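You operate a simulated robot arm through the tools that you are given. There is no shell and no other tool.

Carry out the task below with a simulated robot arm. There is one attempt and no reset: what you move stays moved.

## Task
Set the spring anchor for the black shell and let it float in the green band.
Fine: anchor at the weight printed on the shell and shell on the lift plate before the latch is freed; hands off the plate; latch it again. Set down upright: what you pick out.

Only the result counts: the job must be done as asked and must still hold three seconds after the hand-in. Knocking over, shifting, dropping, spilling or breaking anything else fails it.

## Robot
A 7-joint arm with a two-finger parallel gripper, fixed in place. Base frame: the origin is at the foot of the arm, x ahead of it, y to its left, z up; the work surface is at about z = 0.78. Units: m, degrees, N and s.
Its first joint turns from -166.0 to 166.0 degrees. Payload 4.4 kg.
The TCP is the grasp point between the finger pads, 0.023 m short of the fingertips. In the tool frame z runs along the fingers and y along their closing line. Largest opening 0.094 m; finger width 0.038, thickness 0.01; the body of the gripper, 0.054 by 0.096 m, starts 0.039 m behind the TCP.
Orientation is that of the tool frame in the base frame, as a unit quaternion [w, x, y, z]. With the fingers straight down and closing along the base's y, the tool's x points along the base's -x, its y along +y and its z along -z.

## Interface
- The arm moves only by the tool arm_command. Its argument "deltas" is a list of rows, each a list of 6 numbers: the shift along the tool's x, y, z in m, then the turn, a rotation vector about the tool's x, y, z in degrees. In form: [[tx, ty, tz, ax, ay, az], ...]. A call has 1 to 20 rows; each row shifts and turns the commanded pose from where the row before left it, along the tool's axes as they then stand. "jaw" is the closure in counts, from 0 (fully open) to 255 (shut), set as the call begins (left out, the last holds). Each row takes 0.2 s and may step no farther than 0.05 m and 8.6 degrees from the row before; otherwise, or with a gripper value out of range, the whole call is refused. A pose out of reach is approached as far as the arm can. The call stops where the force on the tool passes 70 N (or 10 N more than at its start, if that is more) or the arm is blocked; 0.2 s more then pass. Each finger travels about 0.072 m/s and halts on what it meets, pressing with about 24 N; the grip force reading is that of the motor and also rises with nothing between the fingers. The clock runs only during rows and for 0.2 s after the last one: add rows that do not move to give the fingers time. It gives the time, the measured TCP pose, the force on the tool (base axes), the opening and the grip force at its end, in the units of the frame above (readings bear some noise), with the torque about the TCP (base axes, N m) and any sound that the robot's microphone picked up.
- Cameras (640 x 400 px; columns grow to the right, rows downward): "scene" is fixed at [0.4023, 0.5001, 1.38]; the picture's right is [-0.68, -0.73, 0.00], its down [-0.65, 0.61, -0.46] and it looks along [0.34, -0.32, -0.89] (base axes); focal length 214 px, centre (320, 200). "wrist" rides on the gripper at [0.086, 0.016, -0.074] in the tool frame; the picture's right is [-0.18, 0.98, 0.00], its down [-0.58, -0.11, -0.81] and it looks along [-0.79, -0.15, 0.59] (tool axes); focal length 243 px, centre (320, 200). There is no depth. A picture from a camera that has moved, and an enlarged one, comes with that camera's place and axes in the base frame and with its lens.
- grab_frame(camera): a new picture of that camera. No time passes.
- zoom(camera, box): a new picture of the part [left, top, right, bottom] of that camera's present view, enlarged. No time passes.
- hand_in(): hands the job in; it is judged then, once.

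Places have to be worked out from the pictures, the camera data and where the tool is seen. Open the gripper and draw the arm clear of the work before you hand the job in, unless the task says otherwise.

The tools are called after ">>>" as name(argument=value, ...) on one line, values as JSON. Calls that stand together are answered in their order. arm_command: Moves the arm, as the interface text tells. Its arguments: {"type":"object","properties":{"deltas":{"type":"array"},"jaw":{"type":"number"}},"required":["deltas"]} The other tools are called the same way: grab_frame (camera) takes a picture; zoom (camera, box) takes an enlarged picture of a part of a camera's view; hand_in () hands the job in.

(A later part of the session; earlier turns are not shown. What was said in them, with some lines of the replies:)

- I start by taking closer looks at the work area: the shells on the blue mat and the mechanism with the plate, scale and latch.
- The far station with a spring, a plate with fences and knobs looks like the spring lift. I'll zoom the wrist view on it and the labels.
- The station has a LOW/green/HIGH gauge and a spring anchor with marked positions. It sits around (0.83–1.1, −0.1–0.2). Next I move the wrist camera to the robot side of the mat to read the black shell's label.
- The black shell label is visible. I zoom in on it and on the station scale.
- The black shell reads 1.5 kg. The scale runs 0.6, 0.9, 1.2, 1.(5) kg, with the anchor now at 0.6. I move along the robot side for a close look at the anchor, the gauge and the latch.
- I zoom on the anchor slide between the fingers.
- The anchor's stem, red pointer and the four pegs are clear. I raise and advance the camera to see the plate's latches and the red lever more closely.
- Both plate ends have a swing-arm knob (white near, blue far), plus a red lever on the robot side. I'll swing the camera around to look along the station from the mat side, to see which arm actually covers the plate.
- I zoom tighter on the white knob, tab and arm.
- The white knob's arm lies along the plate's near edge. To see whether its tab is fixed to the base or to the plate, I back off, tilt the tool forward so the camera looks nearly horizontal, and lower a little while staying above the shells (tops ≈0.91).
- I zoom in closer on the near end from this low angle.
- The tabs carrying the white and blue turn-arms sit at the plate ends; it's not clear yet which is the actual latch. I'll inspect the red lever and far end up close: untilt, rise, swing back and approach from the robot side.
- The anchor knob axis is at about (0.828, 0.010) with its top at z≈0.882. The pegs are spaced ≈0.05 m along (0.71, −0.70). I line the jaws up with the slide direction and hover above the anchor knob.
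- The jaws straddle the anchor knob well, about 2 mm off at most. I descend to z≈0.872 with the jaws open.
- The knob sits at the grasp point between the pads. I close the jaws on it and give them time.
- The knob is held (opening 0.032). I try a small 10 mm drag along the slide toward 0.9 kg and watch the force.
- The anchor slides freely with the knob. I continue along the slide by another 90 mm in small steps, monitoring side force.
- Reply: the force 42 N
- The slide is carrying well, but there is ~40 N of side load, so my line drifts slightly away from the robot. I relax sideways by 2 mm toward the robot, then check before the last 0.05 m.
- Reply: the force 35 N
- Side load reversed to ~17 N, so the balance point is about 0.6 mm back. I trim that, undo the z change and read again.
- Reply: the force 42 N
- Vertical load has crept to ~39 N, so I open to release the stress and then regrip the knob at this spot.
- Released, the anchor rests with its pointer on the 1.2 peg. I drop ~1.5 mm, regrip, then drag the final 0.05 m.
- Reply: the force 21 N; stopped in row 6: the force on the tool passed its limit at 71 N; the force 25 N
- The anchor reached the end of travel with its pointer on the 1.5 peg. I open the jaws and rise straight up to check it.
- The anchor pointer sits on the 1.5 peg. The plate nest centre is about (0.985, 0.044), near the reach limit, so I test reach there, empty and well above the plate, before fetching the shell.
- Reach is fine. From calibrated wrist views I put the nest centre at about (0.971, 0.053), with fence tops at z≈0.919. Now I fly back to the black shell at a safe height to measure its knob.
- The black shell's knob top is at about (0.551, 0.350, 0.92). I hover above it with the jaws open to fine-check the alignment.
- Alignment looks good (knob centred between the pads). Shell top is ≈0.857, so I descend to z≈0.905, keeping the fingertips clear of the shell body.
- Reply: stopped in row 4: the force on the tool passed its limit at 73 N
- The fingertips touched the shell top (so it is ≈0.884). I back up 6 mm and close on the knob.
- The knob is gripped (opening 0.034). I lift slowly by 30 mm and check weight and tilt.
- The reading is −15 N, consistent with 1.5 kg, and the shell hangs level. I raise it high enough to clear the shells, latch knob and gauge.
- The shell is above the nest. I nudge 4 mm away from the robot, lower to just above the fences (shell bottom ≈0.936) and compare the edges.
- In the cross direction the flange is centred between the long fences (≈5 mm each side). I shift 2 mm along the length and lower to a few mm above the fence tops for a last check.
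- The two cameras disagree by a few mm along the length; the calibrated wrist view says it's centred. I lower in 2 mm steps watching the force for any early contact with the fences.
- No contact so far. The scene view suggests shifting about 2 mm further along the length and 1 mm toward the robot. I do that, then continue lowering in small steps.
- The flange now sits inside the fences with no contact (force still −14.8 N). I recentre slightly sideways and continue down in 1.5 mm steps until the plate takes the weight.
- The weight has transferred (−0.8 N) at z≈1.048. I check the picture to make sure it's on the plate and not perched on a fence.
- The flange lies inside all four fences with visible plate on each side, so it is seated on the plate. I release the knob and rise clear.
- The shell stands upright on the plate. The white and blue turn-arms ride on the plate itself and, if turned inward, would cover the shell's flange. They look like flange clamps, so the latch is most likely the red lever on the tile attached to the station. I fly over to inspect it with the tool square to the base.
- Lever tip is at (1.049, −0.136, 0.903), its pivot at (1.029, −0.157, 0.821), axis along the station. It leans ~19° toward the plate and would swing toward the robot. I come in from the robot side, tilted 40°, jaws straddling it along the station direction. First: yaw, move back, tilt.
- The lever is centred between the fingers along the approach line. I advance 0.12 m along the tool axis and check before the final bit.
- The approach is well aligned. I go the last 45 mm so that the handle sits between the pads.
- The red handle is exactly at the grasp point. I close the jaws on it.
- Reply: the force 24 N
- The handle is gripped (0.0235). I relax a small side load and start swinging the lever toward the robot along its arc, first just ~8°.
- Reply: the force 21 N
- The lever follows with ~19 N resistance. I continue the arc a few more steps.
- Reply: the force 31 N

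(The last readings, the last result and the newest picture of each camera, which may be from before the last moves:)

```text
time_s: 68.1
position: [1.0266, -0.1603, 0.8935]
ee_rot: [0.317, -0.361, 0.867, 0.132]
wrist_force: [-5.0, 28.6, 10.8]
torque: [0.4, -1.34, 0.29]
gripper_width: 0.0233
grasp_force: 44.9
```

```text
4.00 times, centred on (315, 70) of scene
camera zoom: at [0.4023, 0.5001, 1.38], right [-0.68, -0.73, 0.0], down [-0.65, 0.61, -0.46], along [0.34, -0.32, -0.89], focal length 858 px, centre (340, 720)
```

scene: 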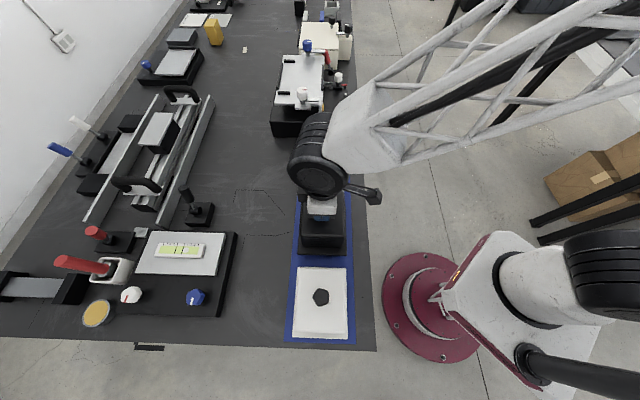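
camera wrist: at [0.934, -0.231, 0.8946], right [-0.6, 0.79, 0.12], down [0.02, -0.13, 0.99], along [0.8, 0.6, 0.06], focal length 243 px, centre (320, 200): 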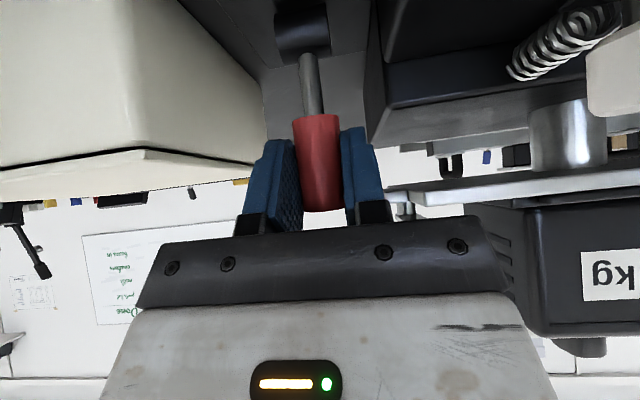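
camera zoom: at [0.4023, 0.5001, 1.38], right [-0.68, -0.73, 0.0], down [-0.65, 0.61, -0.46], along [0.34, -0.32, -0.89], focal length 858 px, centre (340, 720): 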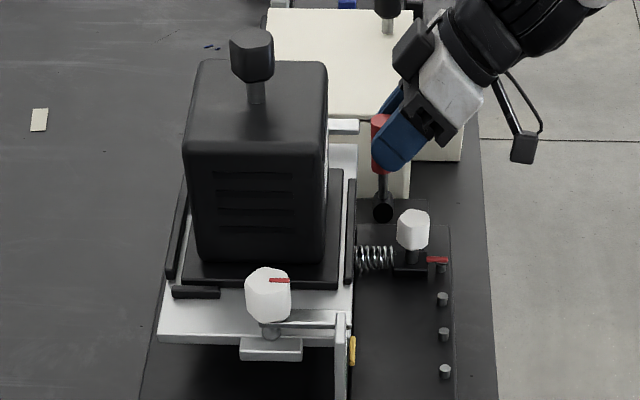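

The lever is now about vertical. I trim the side load and carry on with the rest of the arc.

>>> arm_command(deltas=[[0.00409, 0.0006, -0.00291, 0, 0, 0], [0.00426, 0, -0.00254, 0, 0, 0], [0, 0, 0, 0, 0, 0]])

>>> zoom(camera="scene", box=[265, 20, 365, 120])

>>> grab_frame(camera="wrist")

```text
time_s: 68.9
position: [1.0202, -0.1686, 0.8936]
ee_rot: [0.318, -0.361, 0.867, 0.131]
wrist_force: [3.6, 18.7, 11.7]
torque: [0.49, -1.43, 0.18]
gripper_width: 0.0232
grasp_force: 44.7
```

```text
4.00 times, centred on (315, 70) of scene
camera zoom: at [0.4023, 0.5001, 1.38], right [-0.68, -0.73, 0.0], down [-0.65, 0.61, -0.46], along [0.34, -0.32, -0.89], focal length 858 px, centre (340, 720)
```

zoom: 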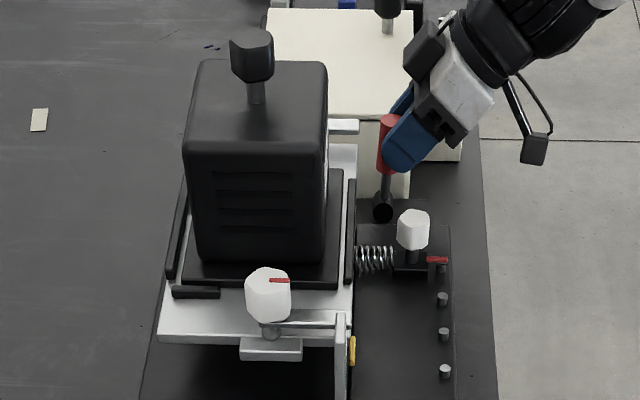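

```text
taken
camera wrist: at [0.9268, -0.238, 0.8936], right [-0.6, 0.79, 0.12], down [0.02, -0.13, 0.99], along [0.8, 0.6, 0.06], focal length 243 px, centre (320, 200)
```

wrist: 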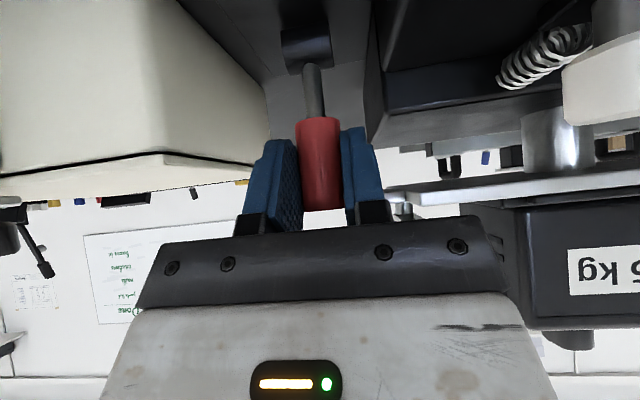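

Still turning smoothly (~16 N). I keep going along the arc.

>>> arm_command(deltas=[[0.00446, 0, -0.00231, 0, 0, 0], [0.00464, 0, -0.00194, 0, 0, 0], [0, 0, 0, 0, 0, 0]])

>>> zoom(camera="scene", box=[265, 20, 365, 120])

>>> grab_frame(camera="wrist")

```text
time_s: 69.7
position: [1.0123, -0.1746, 0.8903]
ee_rot: [0.317, -0.361, 0.867, 0.132]
wrist_force: [-1.7, 18.6, 19.2]
torque: [0.44, -1.44, 0.13]
gripper_width: 0.0231
grasp_force: 44.8
```

```text
4.00 times, centred on (315, 70) of scene
camera zoom: at [0.4023, 0.5001, 1.38], right [-0.68, -0.73, 0.0], down [-0.65, 0.61, -0.46], along [0.34, -0.32, -0.89], focal length 858 px, centre (340, 720)
```

zoom: 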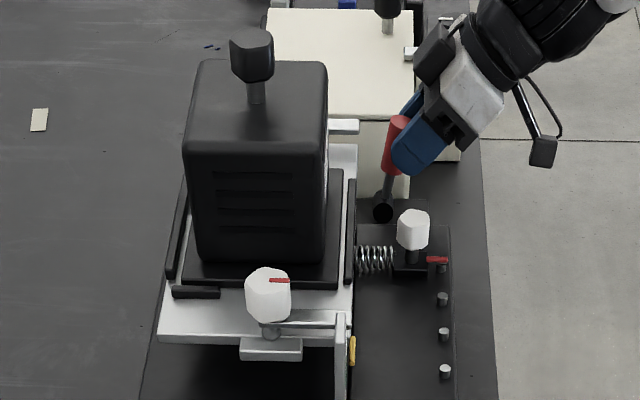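

```text
taken
camera wrist: at [0.9201, -0.2448, 0.8911], right [-0.6, 0.79, 0.12], down [0.02, -0.13, 0.99], along [0.8, 0.6, 0.06], focal length 243 px, centre (320, 200)
```

wrist: 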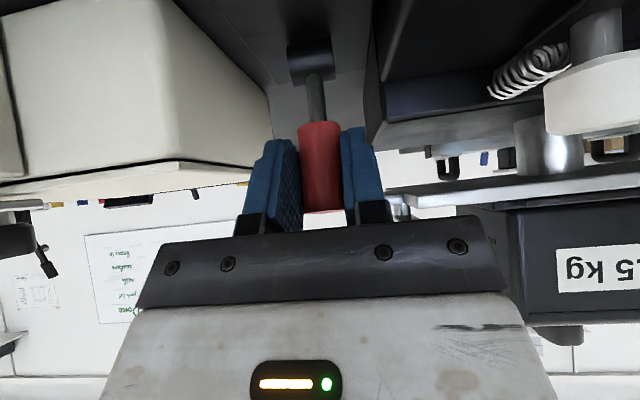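

The lever is past vertical toward the robot and still moving. I continue in two more arc steps and look for an end stop or plate motion.

>>> arm_command(deltas=[[0.0044, 0, -0.0021, 0, 0, 0], [0.0046, 0, -0.0017, 0, 0, 0], [0, 0, 0, 0, 0, 0]])

>>> zoom(camera="scene", box=[265, 20, 365, 120])

```text
time_s: 70.5
position: [1.0055, -0.1822, 0.886]
ee_rot: [0.317, -0.361, 0.867, 0.133]
wrist_force: [-5.3, 16.3, 18.9]
torque: [0.37, -1.37, 0.07]
gripper_width: 0.0231
grasp_force: 45.1
```

```text
4.00 times, centred on (315, 70) of scene
camera zoom: at [0.4023, 0.5001, 1.38], right [-0.68, -0.73, 0.0], down [-0.65, 0.61, -0.46], along [0.34, -0.32, -0.89], focal length 858 px, centre (340, 720)
```

zoom: 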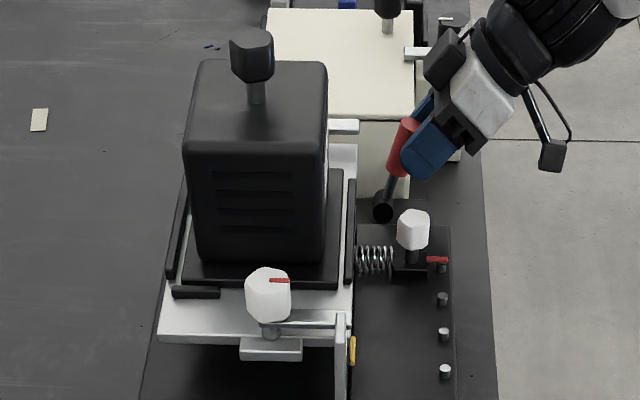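

No stop yet (lever ≈ −22°). I continue along the arc.

>>> arm_command(deltas=[[0.0051, 0, -0.0011, 0, 0, 0], [0.0051, 0, -0.0007, 0, 0, 0], [0, 0, 0, 0, 0, 0]])

>>> zoom(camera="scene", box=[265, 20, 365, 120])

>>> grab_frame(camera="wrist")

```text
time_s: 71.3
position: [0.9999, -0.1888, 0.8811]
ee_rot: [0.317, -0.361, 0.867, 0.132]
wrist_force: [0.2, 22.8, 19.4]
torque: [0.22, -0.47, 0.39]
gripper_width: 0.0227
grasp_force: 45.0
```

```text
4.00 times, centred on (315, 70) of scene
camera zoom: at [0.4023, 0.5001, 1.38], right [-0.68, -0.73, 0.0], down [-0.65, 0.61, -0.46], along [0.34, -0.32, -0.89], focal length 858 px, centre (340, 720)
```

zoom: 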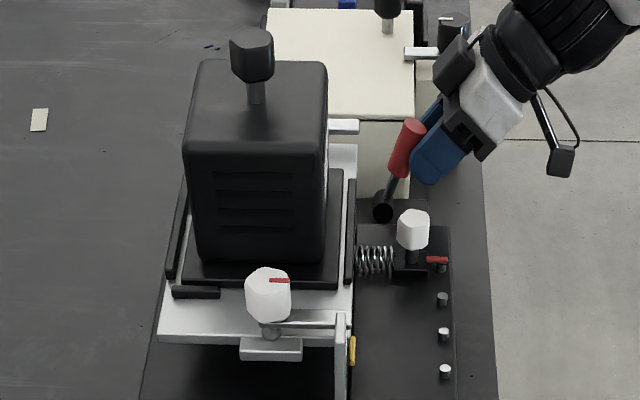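

```text
taken
camera wrist: at [0.9067, -0.2582, 0.8823], right [-0.6, 0.79, 0.12], down [0.02, -0.13, 0.99], along [0.8, 0.6, 0.06], focal length 243 px, centre (320, 200)
```

wrist: 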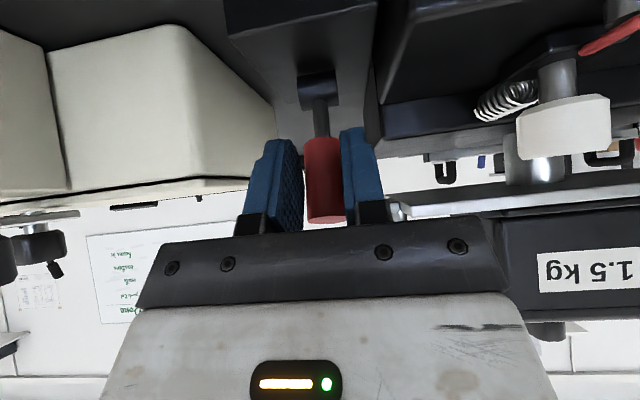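

The handle started slipping in the pads at about −21°, so the lever seems to be at its far stop. I open the jaws, back out along the tool axis and look at lever, plate and gauge.

>>> arm_command(deltas=[[0, 0, 0, 0, 0, 0], [0, 0, 0, 0, 0, 0], [0, 0, -0.03, 0, 0, 0], [0, 0, -0.04, 0, 0, 0], [0, 0, -0.04, 0, 0, 0], [0, 0, -0.04, 0, 0, 0], [0, 0, 0, 0, 0, 0]], jaw=125)

>>> zoom(camera="scene", box=[265, 20, 365, 120])

>>> grab_frame(camera="wrist")

```text
time_s: 72.9
position: [0.9326, -0.2576, 0.9939]
ee_rot: [0.317, -0.361, 0.867, 0.133]
wrist_force: [-0.3, -0.3, -0.3]
torque: [-0.01, -0.02, 0.0]
gripper_width: 0.048
grasp_force: 0.0
```

```text
4.00 times, centred on (315, 70) of scene
camera zoom: at [0.4023, 0.5001, 1.38], right [-0.68, -0.73, 0.0], down [-0.65, 0.61, -0.46], along [0.34, -0.32, -0.89], focal length 858 px, centre (340, 720)
```

zoom: 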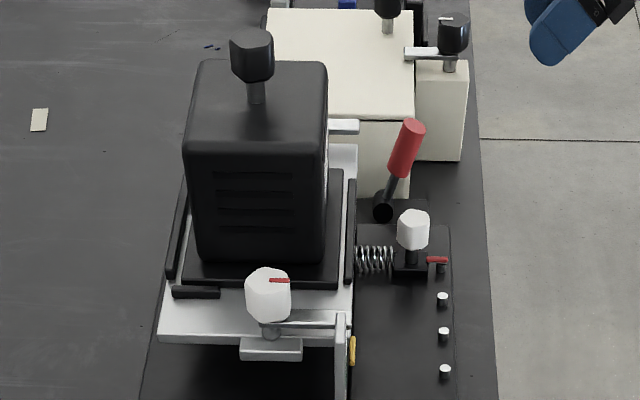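

```text
taken
camera wrist: at [0.8388, -0.3272, 0.9954], right [-0.6, 0.79, 0.12], down [0.02, -0.13, 0.99], along [0.8, 0.6, 0.06], focal length 243 px, centre (320, 200)
```

wrist: 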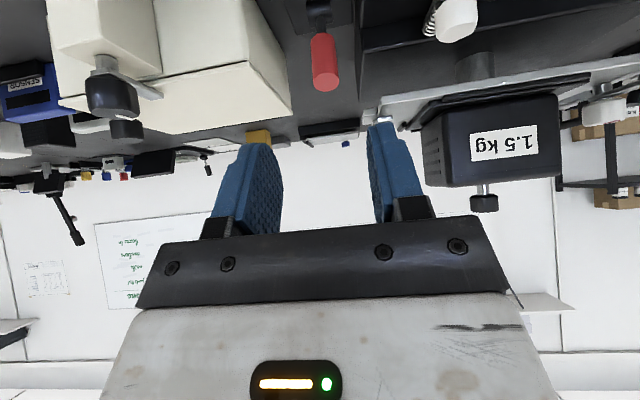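

The lever stays on the robot side. I zoom in on the gauge pointer and plate to see whether the plate floats.

>>> zoom(camera="scene", box=[335, 85, 365, 115])

>>> zoom(camera="scene", box=[265, 75, 365, 145])

>>> zoom(camera="wrist", box=[400, 0, 640, 200])

```text
13.33 times, centred on (350, 100) of scene
camera zoom: at [0.4023, 0.5001, 1.38], right [-0.68, -0.73, 0.0], down [-0.65, 0.61, -0.46], along [0.34, -0.32, -0.89], focal length 2860 px, centre (-80, 1533)
```

zoom: 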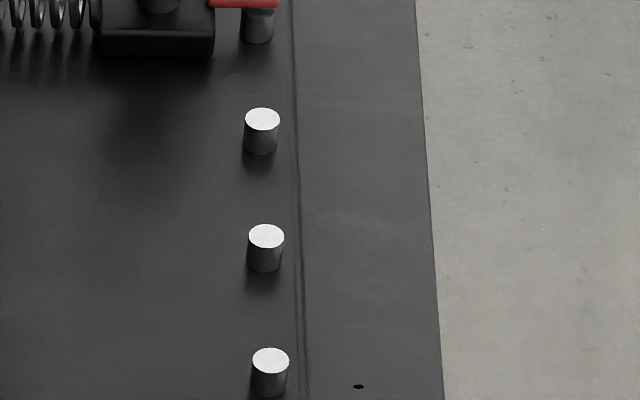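

```text
5.71 times, centred on (315, 110) of scene
camera zoom: at [0.4023, 0.5001, 1.38], right [-0.68, -0.73, 0.0], down [-0.65, 0.61, -0.46], along [0.34, -0.32, -0.89], focal length 1226 px, centre (349, 714)
```

zoom: 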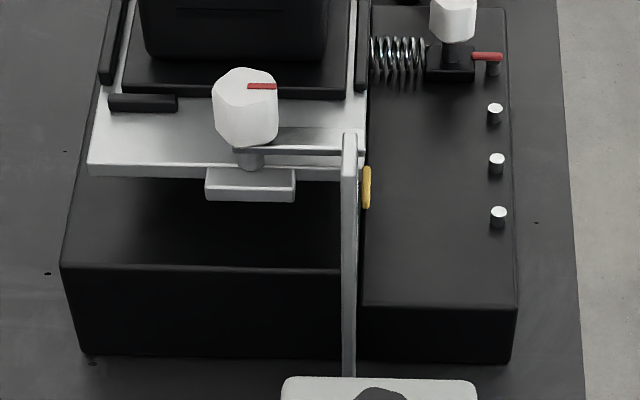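

```text
2.00 times, centred on (520, 100) of wrist
camera zoom: at [0.8388, -0.3272, 0.9954], right [-0.6, 0.79, 0.12], down [0.02, -0.13, 0.99], along [0.8, 0.6, 0.06], focal length 485 px, centre (-80, 400)
```

zoom: 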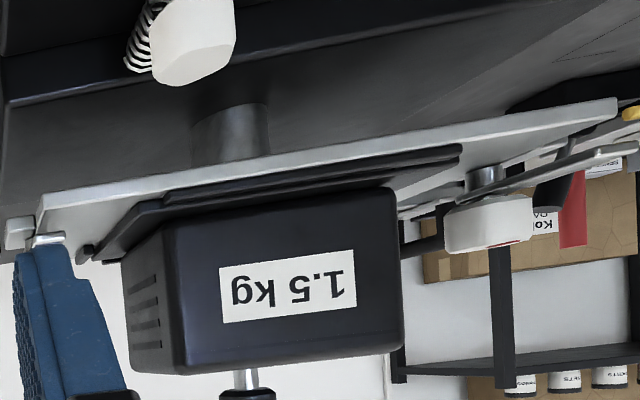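

The plate has not visibly moved. I reposition the camera low on the robot side to look horizontally across the station, for the gauge and for what holds the plate underneath.

>>> arm_command(deltas=[[0.0195, 0.0326, 0.003, 0, 0, 0], [0.0195, 0.0326, 0.003, 0, 0, 0], [0.0195, 0.0326, 0.003, 0, 0, 0], [0.0195, 0.0326, 0.003, 0, 0, 0], [0.0195, 0.0326, 0.003, 0, 0, 0], [0, 0, 0, 0, 0, 0]])

>>> grab_frame(camera="wrist")

>>> zoom(camera="wrist", box=[380, 40, 600, 200])

>>> zoom(camera="wrist", box=[150, 40, 400, 200])

```text
time_s: 74.3
position: [0.7709, -0.1884, 0.9207]
ee_rot: [0.318, -0.361, 0.867, 0.133]
wrist_force: [0.1, -0.5, 0.6]
torque: [0.01, 0.02, -0.02]
gripper_width: 0.0478
grasp_force: 0.1
```

```text
taken
camera wrist: at [0.6788, -0.2583, 0.9216], right [-0.6, 0.79, 0.12], down [0.02, -0.13, 0.99], along [0.8, 0.6, 0.06], focal length 243 px, centre (320, 200)
```

wrist: 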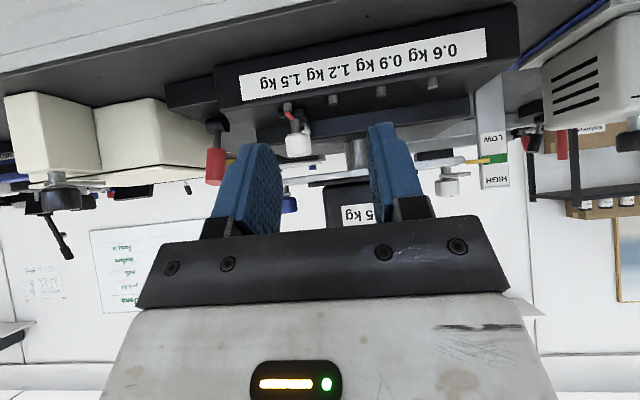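

```text
2.50 times, centred on (490, 120) of wrist
camera zoom: at [0.6788, -0.2583, 0.9216], right [-0.6, 0.79, 0.12], down [0.02, -0.13, 0.99], along [0.8, 0.6, 0.06], focal length 606 px, centre (-105, 400)
```

zoom: 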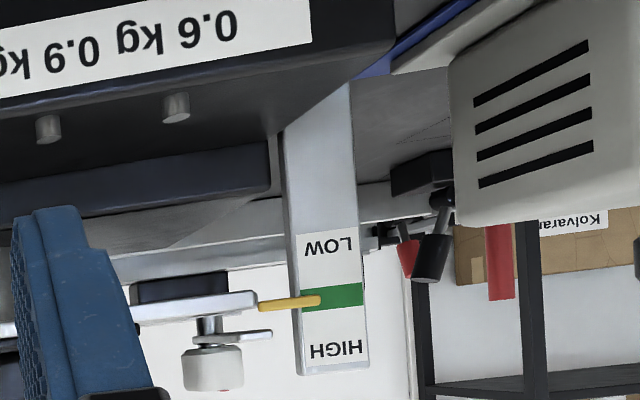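

```text
2.50 times, centred on (275, 120) of wrist
camera zoom: at [0.6788, -0.2583, 0.9216], right [-0.6, 0.79, 0.12], down [0.02, -0.13, 0.99], along [0.8, 0.6, 0.06], focal length 606 px, centre (432, 400)
```

zoom: 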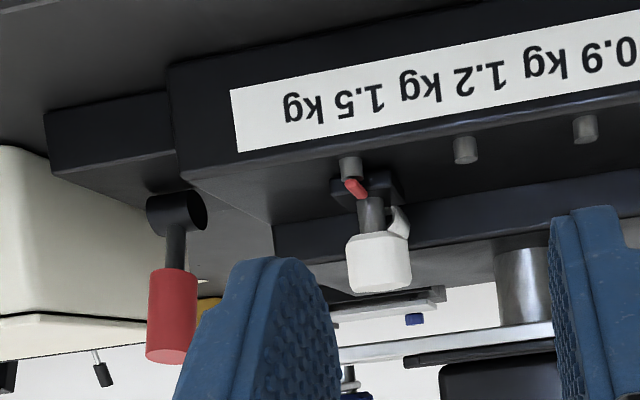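

The pointer reads in the green band. I retake the exact same scene zooms as at the beginning, to compare the plate height pixel by pixel.

>>> zoom(camera="scene", box=[265, 85, 355, 140])

>>> zoom(camera="scene", box=[270, 75, 350, 125])

>>> zoom(camera="wrist", box=[440, 120, 540, 200])

```text
7.11 times, centred on (310, 112) of scene
camera zoom: at [0.4023, 0.5001, 1.38], right [-0.68, -0.73, 0.0], down [-0.65, 0.61, -0.46], along [0.34, -0.32, -0.89], focal length 1525 px, centre (391, 822)
```

zoom: 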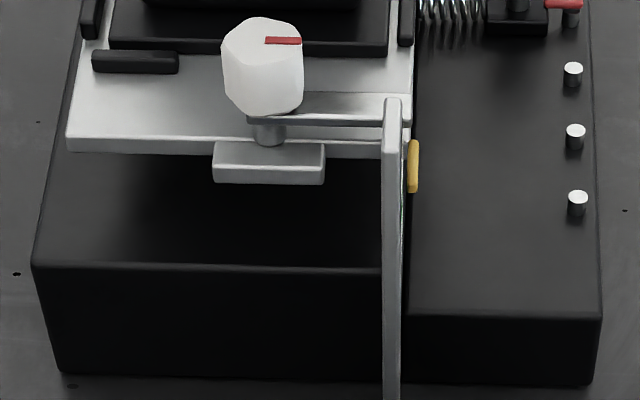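

```text
8.00 times, centred on (310, 100) of scene
camera zoom: at [0.4023, 0.5001, 1.38], right [-0.68, -0.73, 0.0], down [-0.65, 0.61, -0.46], along [0.34, -0.32, -0.89], focal length 1716 px, centre (400, 1000)
```

zoom: 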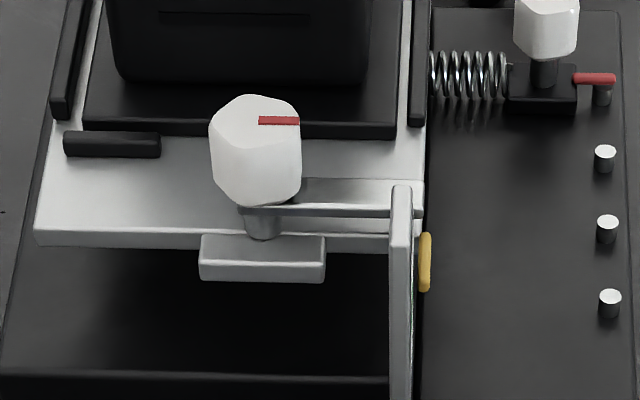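

```text
5.00 times, centred on (490, 160) of wrist
camera zoom: at [0.6788, -0.2583, 0.9216], right [-0.6, 0.79, 0.12], down [0.02, -0.13, 0.99], along [0.8, 0.6, 0.06], focal length 1213 px, centre (-530, 400)
```

zoom: 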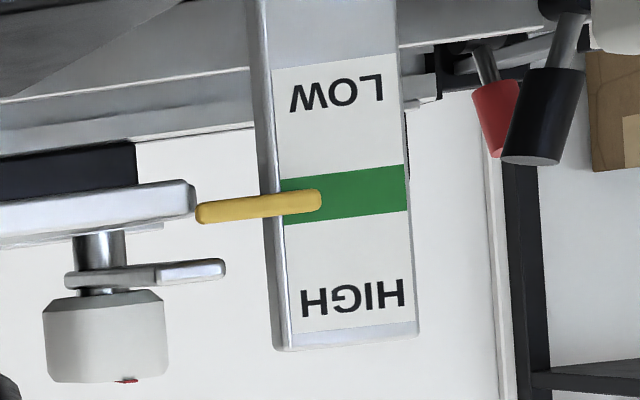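

Relative to the start, the plate sits ≈1 mm lower. I compare against the pictures taken just after loading (before moving the lever) using identical boxes.

>>> zoom(camera="scene", box=[270, 75, 300, 95])

>>> zoom(camera="scene", box=[275, 65, 335, 100])

>>> zoom(camera="scene", box=[265, 30, 355, 120])

```text
16.00 times, centred on (285, 85) of scene
camera zoom: at [0.4023, 0.5001, 1.38], right [-0.68, -0.73, 0.0], down [-0.65, 0.61, -0.46], along [0.34, -0.32, -0.89], focal length 3432 px, centre (880, 2040)
```

zoom: 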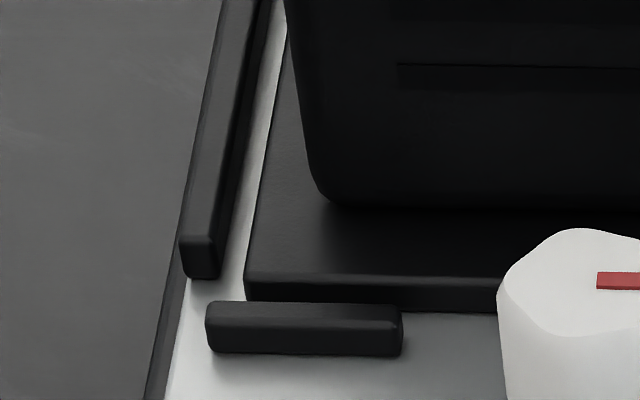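

```text
10.67 times, centred on (305, 82) of scene
camera zoom: at [0.4023, 0.5001, 1.38], right [-0.68, -0.73, 0.0], down [-0.65, 0.61, -0.46], along [0.34, -0.32, -0.89], focal length 2288 px, centre (480, 1453)
```

zoom: 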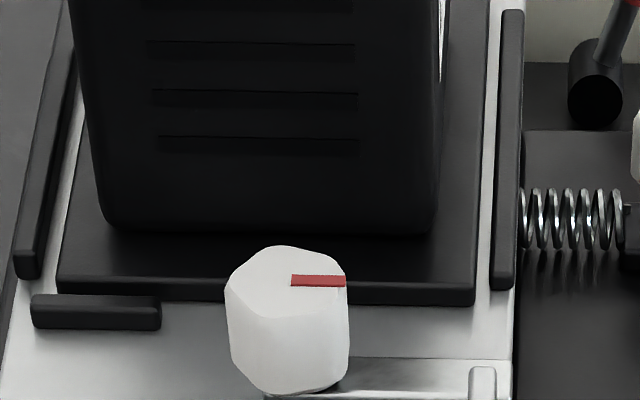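

```text
4.44 times, centred on (310, 75) of scene
camera zoom: at [0.4023, 0.5001, 1.38], right [-0.68, -0.73, 0.0], down [-0.65, 0.61, -0.46], along [0.34, -0.32, -0.89], focal length 953 px, centre (364, 756)
```

zoom: 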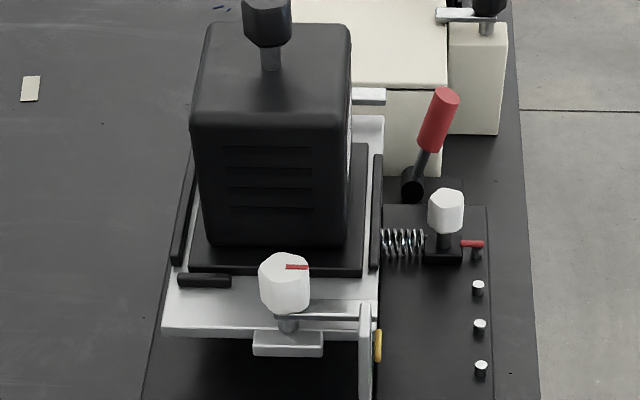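

Plate height is unchanged to within 0.2 mm by the lever so far, and the lever tip triangulates to only ≈−16°, so it may not be at its stop. I regrip it deeper and pull it fully over.

>>> arm_command(deltas=[[-0.02404, -0.0321, 0.00872, 0, 0, 0], [-0.02404, -0.0321, 0.00872, 0, 0, 0], [-0.02404, -0.0321, 0.00872, 0, 0, 0], [-0.02404, -0.0321, 0.00872, 0, 0, 0], [-0.02404, -0.0321, 0.00872, 0, 0, 0], [0, 0, 0, 0, 0, 0]], jaw=125)

>>> grab_frame(camera="wrist")

```text
time_s: 75.7
position: [0.9691, -0.2159, 0.9631]
ee_rot: [0.317, -0.36, 0.867, 0.133]
wrist_force: [0.7, -0.4, -0.2]
torque: [-0.02, -0.01, -0.03]
gripper_width: 0.0477
grasp_force: 0.0
```

```text
taken
camera wrist: at [0.8757, -0.2858, 0.9648], right [-0.6, 0.79, 0.12], down [0.02, -0.13, 0.99], along [0.8, 0.6, 0.06], focal length 243 px, centre (320, 200)
```

wrist: 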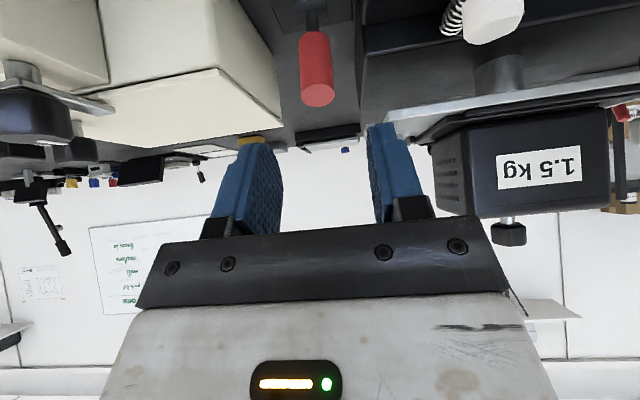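

The handle lines up between the fingers. I advance 0.1 m along the tool axis and grip.

>>> arm_command(deltas=[[0, 0, 0.025, 0, 0, 0], [0, 0, 0.025, 0, 0, 0], [0, 0, 0.025, 0, 0, 0], [0, 0, 0.025, 0, 0, 0], [0, 0, 0, 0, 0, 0]])

>>> grab_frame(camera="wrist")

```text
time_s: 76.9
position: [1.0157, -0.1701, 0.8878]
ee_rot: [0.317, -0.361, 0.867, 0.133]
wrist_force: [-0.4, -0.2, -0.3]
torque: [-0.02, 0.01, 0.01]
gripper_width: 0.048
grasp_force: 0.1
```

```text
taken
camera wrist: at [0.9229, -0.2402, 0.8892], right [-0.6, 0.79, 0.12], down [0.02, -0.13, 0.99], along [0.8, 0.6, 0.06], focal length 243 px, centre (320, 200)
```

wrist: 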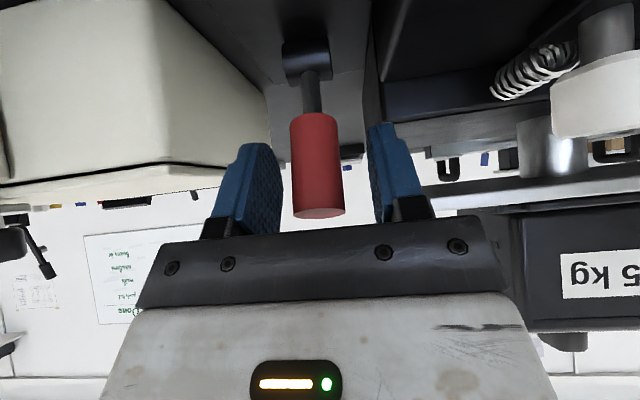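

I close the jaws on the handle and pull another ~8° along the arc.

>>> arm_command(deltas=[[0, 0, 0, 0, 0, 0], [0, 0, 0, 0, 0, 0], [0, 0, 0, 0, 0, 0]], jaw=255)

>>> arm_command(deltas=[[0.0046, 0, -0.0017, 0, 0, 0], [0.0046, 0, -0.0017, 0, 0, 0], [0, 0, 0, 0, 0, 0]])

>>> grab_frame(camera="wrist")

>>> zoom(camera="scene", box=[270, 75, 300, 95])

```text
time_s: 77.7
position: [1.0153, -0.1707, 0.8885]
ee_rot: [0.318, -0.361, 0.867, 0.132]
wrist_force: [36.1, -17.7, -10.4]
torque: [-0.32, -0.7, -0.22]
gripper_width: 0.0233
grasp_force: 45.0
```

```text
time_s: 78.0
position: [1.0148, -0.1735, 0.8885]
ee_rot: [0.318, -0.361, 0.867, 0.131]
wrist_force: [27.8, -6.6, -11.7]
torque: [-0.33, 1.22, 0.35]
gripper_width: 0.0233
grasp_force: 44.9
stopped in row 1: the force on the tool passed its limit at 91 N (the readings are from after the stop); the commanded pose is now the measured one
```

```text
taken
camera wrist: at [0.9221, -0.2424, 0.8894], right [-0.6, 0.79, 0.12], down [0.02, -0.13, 0.99], along [0.8, 0.6, 0.06], focal length 243 px, centre (320, 200)
```

wrist: 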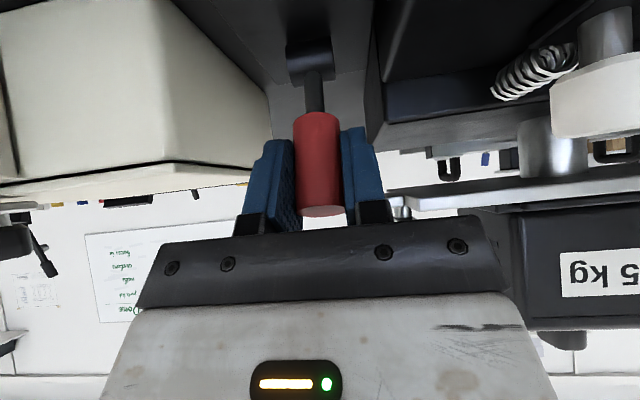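

```text
16.00 times, centred on (285, 85) of scene
camera zoom: at [0.4023, 0.5001, 1.38], right [-0.68, -0.73, 0.0], down [-0.65, 0.61, -0.46], along [0.34, -0.32, -0.89], focal length 3432 px, centre (880, 2040)
```

zoom: 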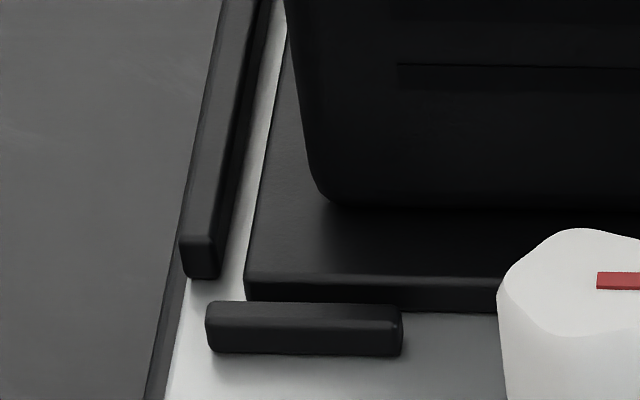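

The force shot up at once, so the lever is at its stop and fully freed; the gauge pointer has stayed in the green for several seconds with nothing touching the plate. The turn-arms are flange clamps (open), so the lever is the latch. Now I swing it back to latch the plate again.

>>> arm_command(deltas=[[0, -0.0007, 0, 0, 0, 0], [-0.0054, 0, 0.00244, 0, 0, 0], [-0.00538, 0, 0.00308, 0, 0, 0], [-0.00514, 0, 0.00353, 0, 0, 0], [0, 0, 0, 0, 0, 0]])

>>> zoom(camera="scene", box=[265, 30, 355, 120])

```text
time_s: 79.2
position: [1.0287, -0.1606, 0.8932]
ee_rot: [0.318, -0.361, 0.867, 0.132]
wrist_force: [-14.0, -13.3, -2.3]
torque: [-0.37, 1.51, 0.17]
gripper_width: 0.0233
grasp_force: 44.5
```

```text
4.44 times, centred on (310, 75) of scene
camera zoom: at [0.4023, 0.5001, 1.38], right [-0.68, -0.73, 0.0], down [-0.65, 0.61, -0.46], along [0.34, -0.32, -0.89], focal length 953 px, centre (364, 756)
```

zoom: 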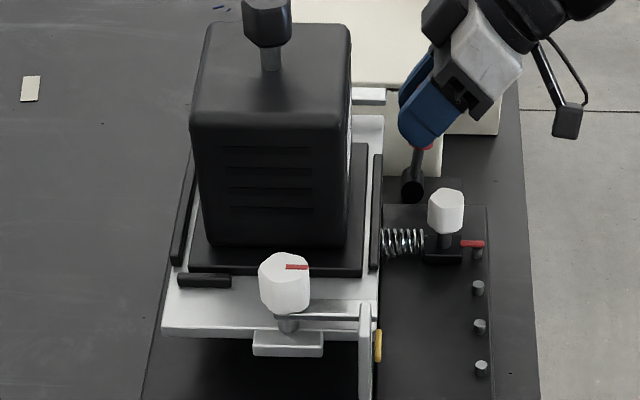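

The lever is following back (at about vertical). I complete the swing to the original latched side.

>>> arm_command(deltas=[[-0.00481, 0, 0.00391, 0, 0, 0], [-0.00443, 0, 0.00437, 0, 0, 0], [-0.00396, 0, 0.00476, 0, 0, 0], [0, 0, 0, 0, 0, 0]])

>>> zoom(camera="scene", box=[265, 30, 355, 120])

```text
time_s: 80.2
position: [1.0426, -0.1465, 0.8908]
ee_rot: [0.318, -0.361, 0.867, 0.131]
wrist_force: [-28.0, 7.1, 13.4]
torque: [-0.31, 1.43, -0.15]
gripper_width: 0.0233
grasp_force: 45.1
```

```text
4.44 times, centred on (310, 75) of scene
camera zoom: at [0.4023, 0.5001, 1.38], right [-0.68, -0.73, 0.0], down [-0.65, 0.61, -0.46], along [0.34, -0.32, -0.89], focal length 953 px, centre (364, 756)
```

zoom: 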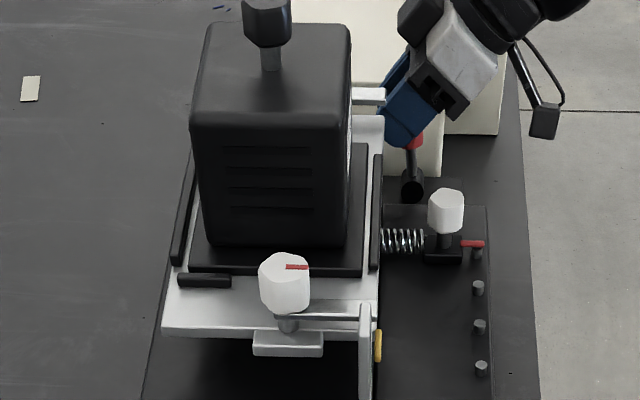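

Side load needs a small trim. I push on with smaller steps toward the latched stop.

>>> arm_command(deltas=[[0, 0.0007, 0, 0, 0, 0], [-0.003, 0, 0.0042, 0, 0, 0], [-0.002, 0, 0.0034, 0, 0, 0], [0, 0, 0, 0, 0, 0]])

>>> grab_frame(camera="wrist")

>>> zoom(camera="scene", box=[295, 25, 365, 85])

```text
time_s: 81.2
position: [1.0474, -0.1412, 0.8901]
ee_rot: [0.319, -0.361, 0.866, 0.131]
wrist_force: [-10.7, -1.6, 23.3]
torque: [-0.21, 1.39, -0.16]
gripper_width: 0.0235
grasp_force: 44.3
```

```text
taken
camera wrist: at [0.9542, -0.2103, 0.8903], right [-0.6, 0.79, 0.12], down [0.02, -0.13, 0.99], along [0.8, 0.6, 0.06], focal length 243 px, centre (320, 200)
```

wrist: 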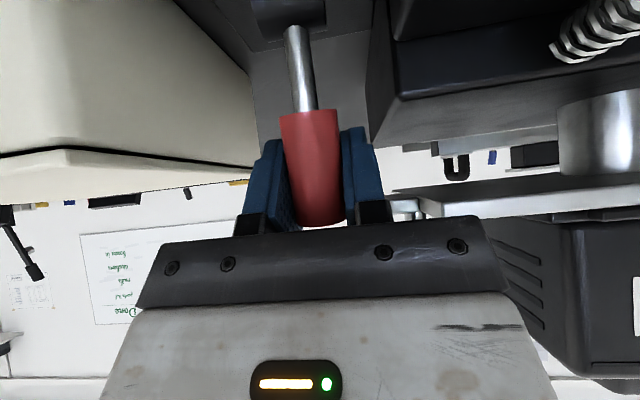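

```text
6.67 times, centred on (330, 55) of scene
camera zoom: at [0.4023, 0.5001, 1.38], right [-0.68, -0.73, 0.0], down [-0.65, 0.61, -0.46], along [0.34, -0.32, -0.89], focal length 1430 px, centre (253, 1167)
```

zoom: 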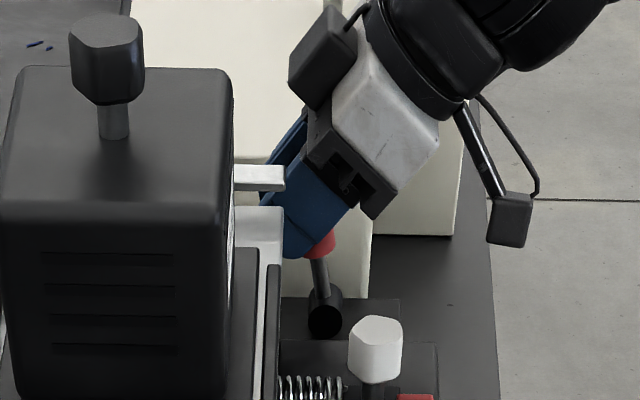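

The pads are slipping past the handle and the lever is only partly back. I release, back out, and instead push the handle with closed fingertips from the robot side.

>>> arm_command(deltas=[[0, 0, 0, 0, 0, 0], [0, 0, 0, 0, 0, 0], [0, 0, -0.03, 0, 0, 0], [0, 0, -0.03, 0, 0, 0], [0, 0, -0.02, 0, 0, 0], [0, 0, 0, 0, 0, 0]], jaw=125)

>>> arm_command(deltas=[[0, 0, 0, 0, 0, 0], [0, 0, 0, 0, 0, 0], [0, 0, 0, 0, 0, 0], [0, 0, 0, 0, 0, 0]], jaw=255)

>>> grab_frame(camera="wrist")

>>> zoom(camera="scene", box=[295, 25, 365, 85])

```text
time_s: 82.6
position: [1.0124, -0.1761, 0.9504]
ee_rot: [0.319, -0.361, 0.866, 0.133]
wrist_force: [0.7, -1.4, 0.0]
torque: [-0.02, -0.03, 0.01]
gripper_width: 0.0479
grasp_force: 0.1
```

```text
time_s: 83.6
position: [1.0114, -0.1772, 0.9485]
ee_rot: [0.318, -0.361, 0.867, 0.132]
wrist_force: [0.1, -0.3, -0.8]
torque: [0.0, -0.01, 0.01]
gripper_width: 0.0
grasp_force: 24.3
```

```text
taken
camera wrist: at [0.9189, -0.2466, 0.9503], right [-0.6, 0.79, 0.12], down [0.02, -0.13, 0.99], along [0.8, 0.6, 0.06], focal length 243 px, centre (320, 200)
```

wrist: 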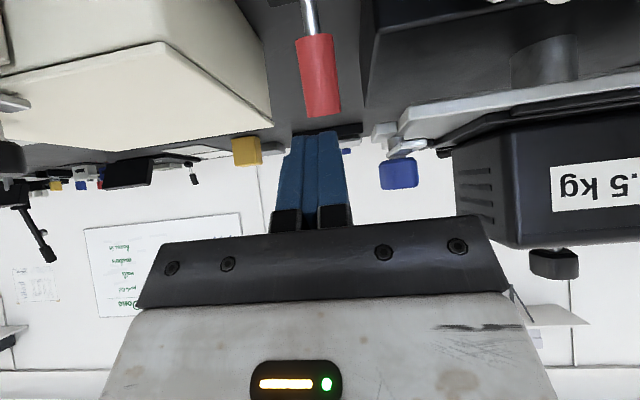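

```text
6.67 times, centred on (330, 55) of scene
camera zoom: at [0.4023, 0.5001, 1.38], right [-0.68, -0.73, 0.0], down [-0.65, 0.61, -0.46], along [0.34, -0.32, -0.89], focal length 1430 px, centre (253, 1167)
```

zoom: 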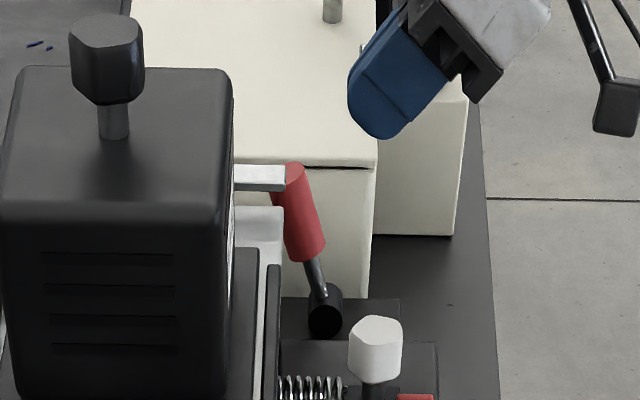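

The lever in fact looks back at its original lean. I compare with the identical zoom taken before I first touched it.

>>> zoom(camera="scene", box=[285, 20, 365, 100])

>>> zoom(camera="scene", box=[315, 40, 345, 80])

```text
5.00 times, centred on (325, 60) of scene
camera zoom: at [0.4023, 0.5001, 1.38], right [-0.68, -0.73, 0.0], down [-0.65, 0.61, -0.46], along [0.34, -0.32, -0.89], focal length 1072 px, centre (295, 900)
```

zoom: 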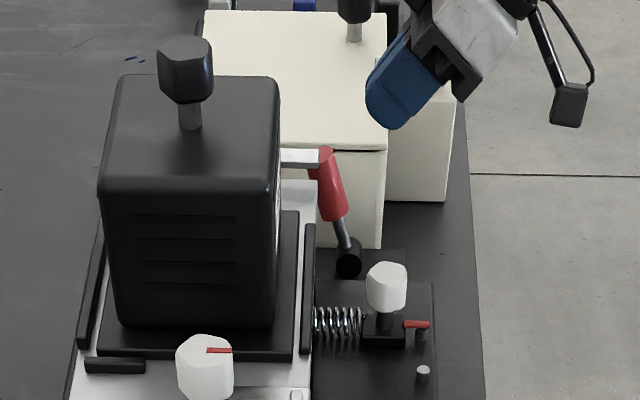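

```text
10.00 times, centred on (330, 60) of scene
camera zoom: at [0.4023, 0.5001, 1.38], right [-0.68, -0.73, 0.0], down [-0.65, 0.61, -0.46], along [0.34, -0.32, -0.89], focal length 2145 px, centre (220, 1600)
```

zoom: 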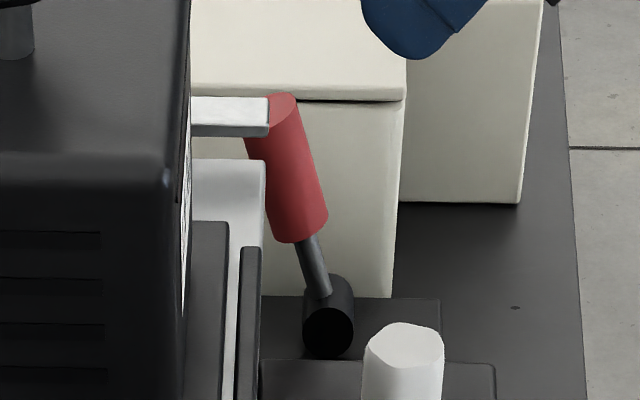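

The lever matches its original latched lean exactly. For certainty I'll press it gently against its stop with closed fingertips: first lower to handle height on the robot side.

>>> arm_command(deltas=[[0.0253, 0, 0.0166, 0, 0, 0], [0.0253, 0, 0.0166, 0, 0, 0], [0, 0, 0, 0, 0, 0]])

>>> arm_command(deltas=[[-0.00383, 0, 0.00322, 0, 0, 0], [-0.00383, 0, 0.00322, 0, 0, 0], [-0.00383, 0, 0.00322, 0, 0, 0], [-0.00306, 0, 0.00257, 0, 0, 0], [0, 0, 0, 0, 0, 0]])

>>> grab_frame(camera="wrist")

>>> zoom(camera="scene", box=[295, 25, 365, 85])

```text
time_s: 84.4
position: [0.9981, -0.188, 0.8924]
ee_rot: [0.318, -0.362, 0.866, 0.132]
wrist_force: [0.4, 0.4, 0.0]
torque: [0.01, -0.01, -0.03]
gripper_width: 0.0003
grasp_force: 23.8
```

```text
time_s: 85.6
position: [1.0111, -0.1757, 0.8931]
ee_rot: [0.319, -0.361, 0.866, 0.132]
wrist_force: [0.2, -0.3, -0.2]
torque: [-0.03, 0.01, 0.02]
gripper_width: 0.0003
grasp_force: 24.2
```

```text
taken
camera wrist: at [0.9181, -0.245, 0.8929], right [-0.6, 0.79, 0.12], down [0.02, -0.13, 0.99], along [0.8, 0.6, 0.06], focal length 243 px, centre (320, 200)
```

wrist: 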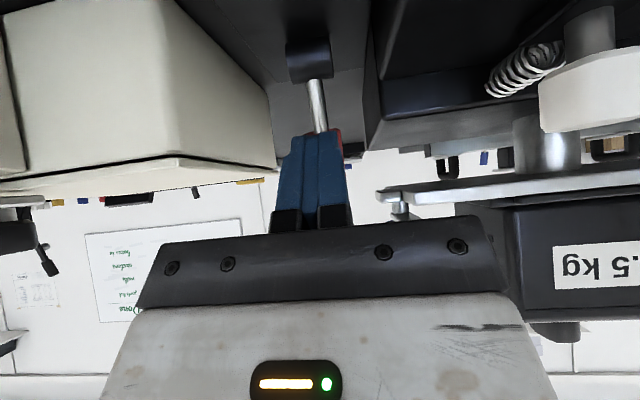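

```text
6.67 times, centred on (330, 55) of scene
camera zoom: at [0.4023, 0.5001, 1.38], right [-0.68, -0.73, 0.0], down [-0.65, 0.61, -0.46], along [0.34, -0.32, -0.89], focal length 1430 px, centre (253, 1167)
```

zoom: 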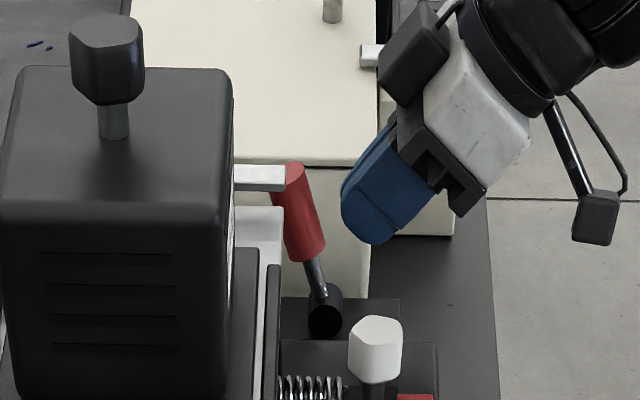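

There is still ≈12 mm to the handle. I advance 9 mm, then in 2 mm steps until light contact force appears.

>>> arm_command(deltas=[[-0.00345, 0, 0.0029, 0, 0, 0], [-0.00345, 0, 0.0029, 0, 0, 0], [0, 0, 0, 0, 0, 0]])

>>> arm_command(deltas=[[-0.00153, 0, 0.00129, 0, 0, 0], [-0.00153, 0, 0.00129, 0, 0, 0], [0, 0, 0, 0, 0, 0]])

```text
time_s: 86.4
position: [1.0182, -0.1695, 0.8927]
ee_rot: [0.318, -0.361, 0.866, 0.132]
wrist_force: [0.8, 1.1, -0.1]
torque: [0.01, 0.0, -0.01]
gripper_width: 0.0
grasp_force: 24.4
```

```text
time_s: 87.2
position: [1.0195, -0.1676, 0.8912]
ee_rot: [0.318, -0.361, 0.867, 0.132]
wrist_force: [-38.8, -24.5, 9.6]
torque: [0.11, 0.11, 0.23]
gripper_width: 0.0001
grasp_force: 24.0
```

Contact came up stiffly (≈46 N within ~2 mm), so the lever is hard against its latched stop. I back away along −e and check.

>>> arm_command(deltas=[[0.0153, 0, -0.0129, 0, 0, 0], [0.023, 0, -0.0193, 0, 0, 0], [0.023, 0, -0.0193, 0, 0, 0], [0, 0, 0, 0, 0, 0]])

>>> zoom(camera="scene", box=[265, 20, 365, 120])

>>> zoom(camera="scene", box=[315, 40, 345, 80])

>>> zoom(camera="scene", box=[270, 75, 300, 95])

```text
time_s: 88.2
position: [0.9642, -0.2243, 0.892]
ee_rot: [0.318, -0.361, 0.867, 0.132]
wrist_force: [0.8, 0.0, 1.0]
torque: [0.0, 0.03, 0.0]
gripper_width: 0.0
grasp_force: 24.3
```

```text
4.00 times, centred on (315, 70) of scene
camera zoom: at [0.4023, 0.5001, 1.38], right [-0.68, -0.73, 0.0], down [-0.65, 0.61, -0.46], along [0.34, -0.32, -0.89], focal length 858 px, centre (340, 720)
```

zoom: 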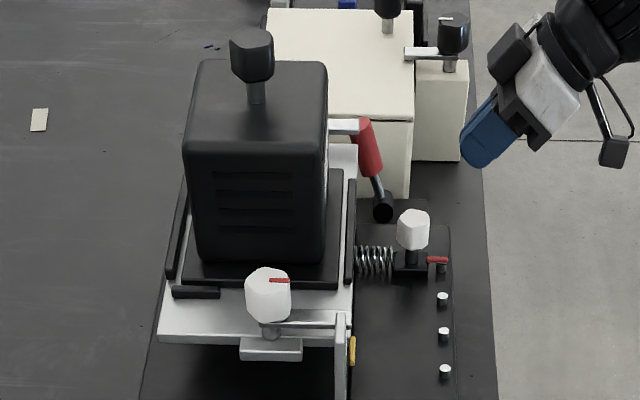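

```text
10.00 times, centred on (330, 60) of scene
camera zoom: at [0.4023, 0.5001, 1.38], right [-0.68, -0.73, 0.0], down [-0.65, 0.61, -0.46], along [0.34, -0.32, -0.89], focal length 2145 px, centre (220, 1600)
```

zoom: 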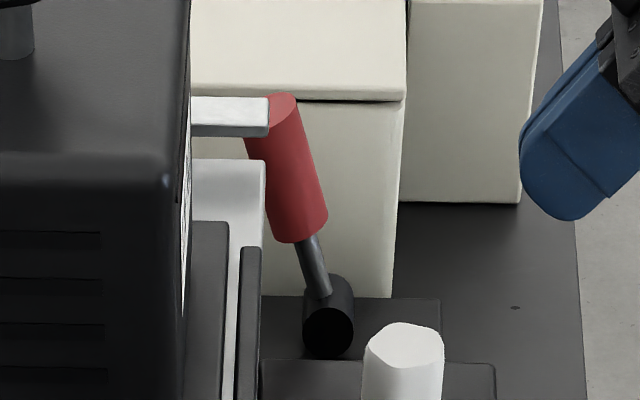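

```text
16.00 times, centred on (285, 85) of scene
camera zoom: at [0.4023, 0.5001, 1.38], right [-0.68, -0.73, 0.0], down [-0.65, 0.61, -0.46], along [0.34, -0.32, -0.89], focal length 3432 px, centre (880, 2040)
```

zoom: 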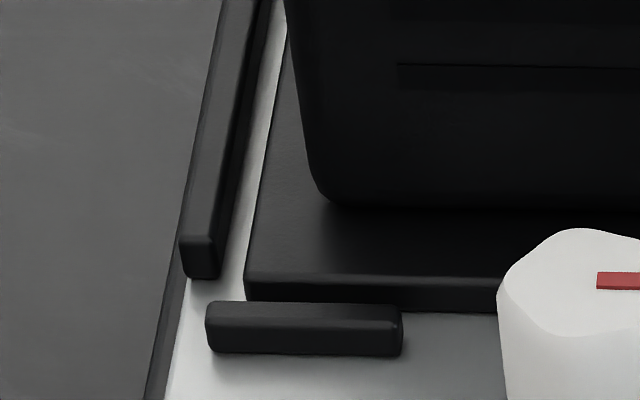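

The lever is latched, the anchor sits on the 1.5 peg, and the shell and plate are unchanged. I raise the arm, open the gripper, untilt and withdraw to a clear pose.

>>> arm_command(deltas=[[0.0153, 0, -0.0129, 0, 0, 0], [-0.0257, 0, -0.0306, 0, 0, 0], [-0.0257, 0, -0.0306, 0, 0, 0], [-0.0257, 0, -0.0306, 0, 0, 0], [-0.0257, 0, -0.0306, 0, 0, 0], [-0.0257, 0, -0.0306, 0, 0, 0], [0, 0, 0, 0, 8, 0], [0, 0, 0, 0, 8, 0], [0, 0, 0, 0, 8, 0], [0, 0, 0, 0, 8, 0], [0, 0, 0, 0, 8, 0], [0.04, 0, 0, 0, 0, 0], [0.04, 0, 0, 0, 0, 0], [0.04, 0.02, 0, 0, 0, 0], [0.03, 0.035, 0, 0, 0, 0], [0, 0.045, 0, 0, 0, 0], [0, 0.045, 0, 0, 0, 0], [0, 0, 0, 0, 0, 0]], jaw=0)

>>> grab_frame(camera="scene")

>>> grab_frame(camera="wrist")

```text
time_s: 92.0
position: [0.7384, -0.2412, 1.0885]
ee_rot: [0.003, -0.383, 0.924, 0.0]
wrist_force: [0.6, 0.3, 0.4]
torque: [0.02, -0.01, 0.0]
gripper_width: 0.094
grasp_force: 0.1
```

```text
taken
```

scene: 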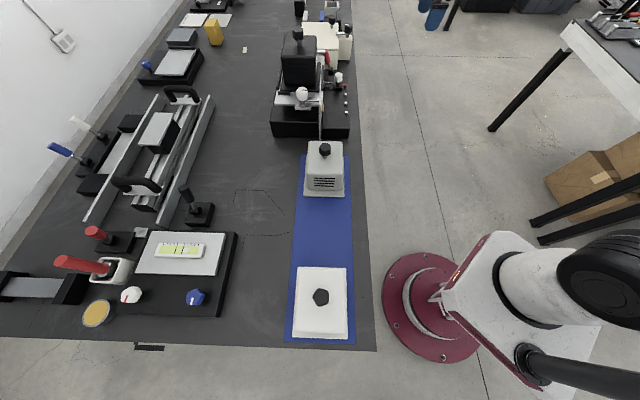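

```text
taken
camera wrist: at [0.6641, -0.2911, 1.1631], right [-0.57, 0.82, 0.0], down [0.48, 0.33, 0.81], along [0.67, 0.46, -0.59], focal length 243 px, centre (320, 200)
```

wrist: 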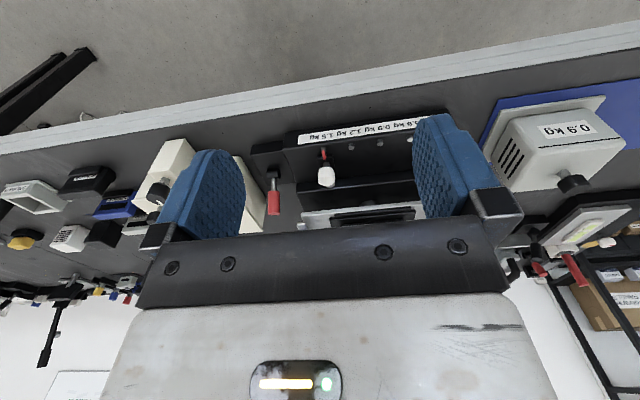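

Everything else on the bench is where it was. The shell is upright on the lift plate, the anchor is on 1.5 kg, the pointer was in the green, the lever is latched again, and the arm is clear with the gripper open. I hand in.

>>> hand_in()

```text
The job is handed in.
```

I set the anchor, loaded the shell, freed what I took to be the latch, latched it again, and handed the job in. I could not confirm for certain that the red lever is the lift's latch.

- **Anchor:** the black shell is marked 1.5 kg. I slid the spring anchor from 0.6 kg to 1.5 kg, its end stop, with the pointer on the 1.5 peg.
- **Shell:** it stands upright on the lift plate, inside all four fences. The wrist read about 15 N while lifting it, which fits 1.5 kg.
- **Latch:** I swung the red lever to its stop on the robot side. The plate stood about 9 seconds that way, and nothing touched it. In the one gauge picture from that time, the pointer was in the green band. I then pushed the lever back hard against its original stop.
- **The doubt:** the plate's height did not change by more than about 0.2 mm when I moved the lever. That fits a correctly balanced plate, but it also fits a lever that does nothing. I chose the lever because the white and blue turn-arms ride on the plate itself and would only cover the shell's rim. I left those two alone.

Nothing else on the bench moved, and the arm is clear with the gripper open.
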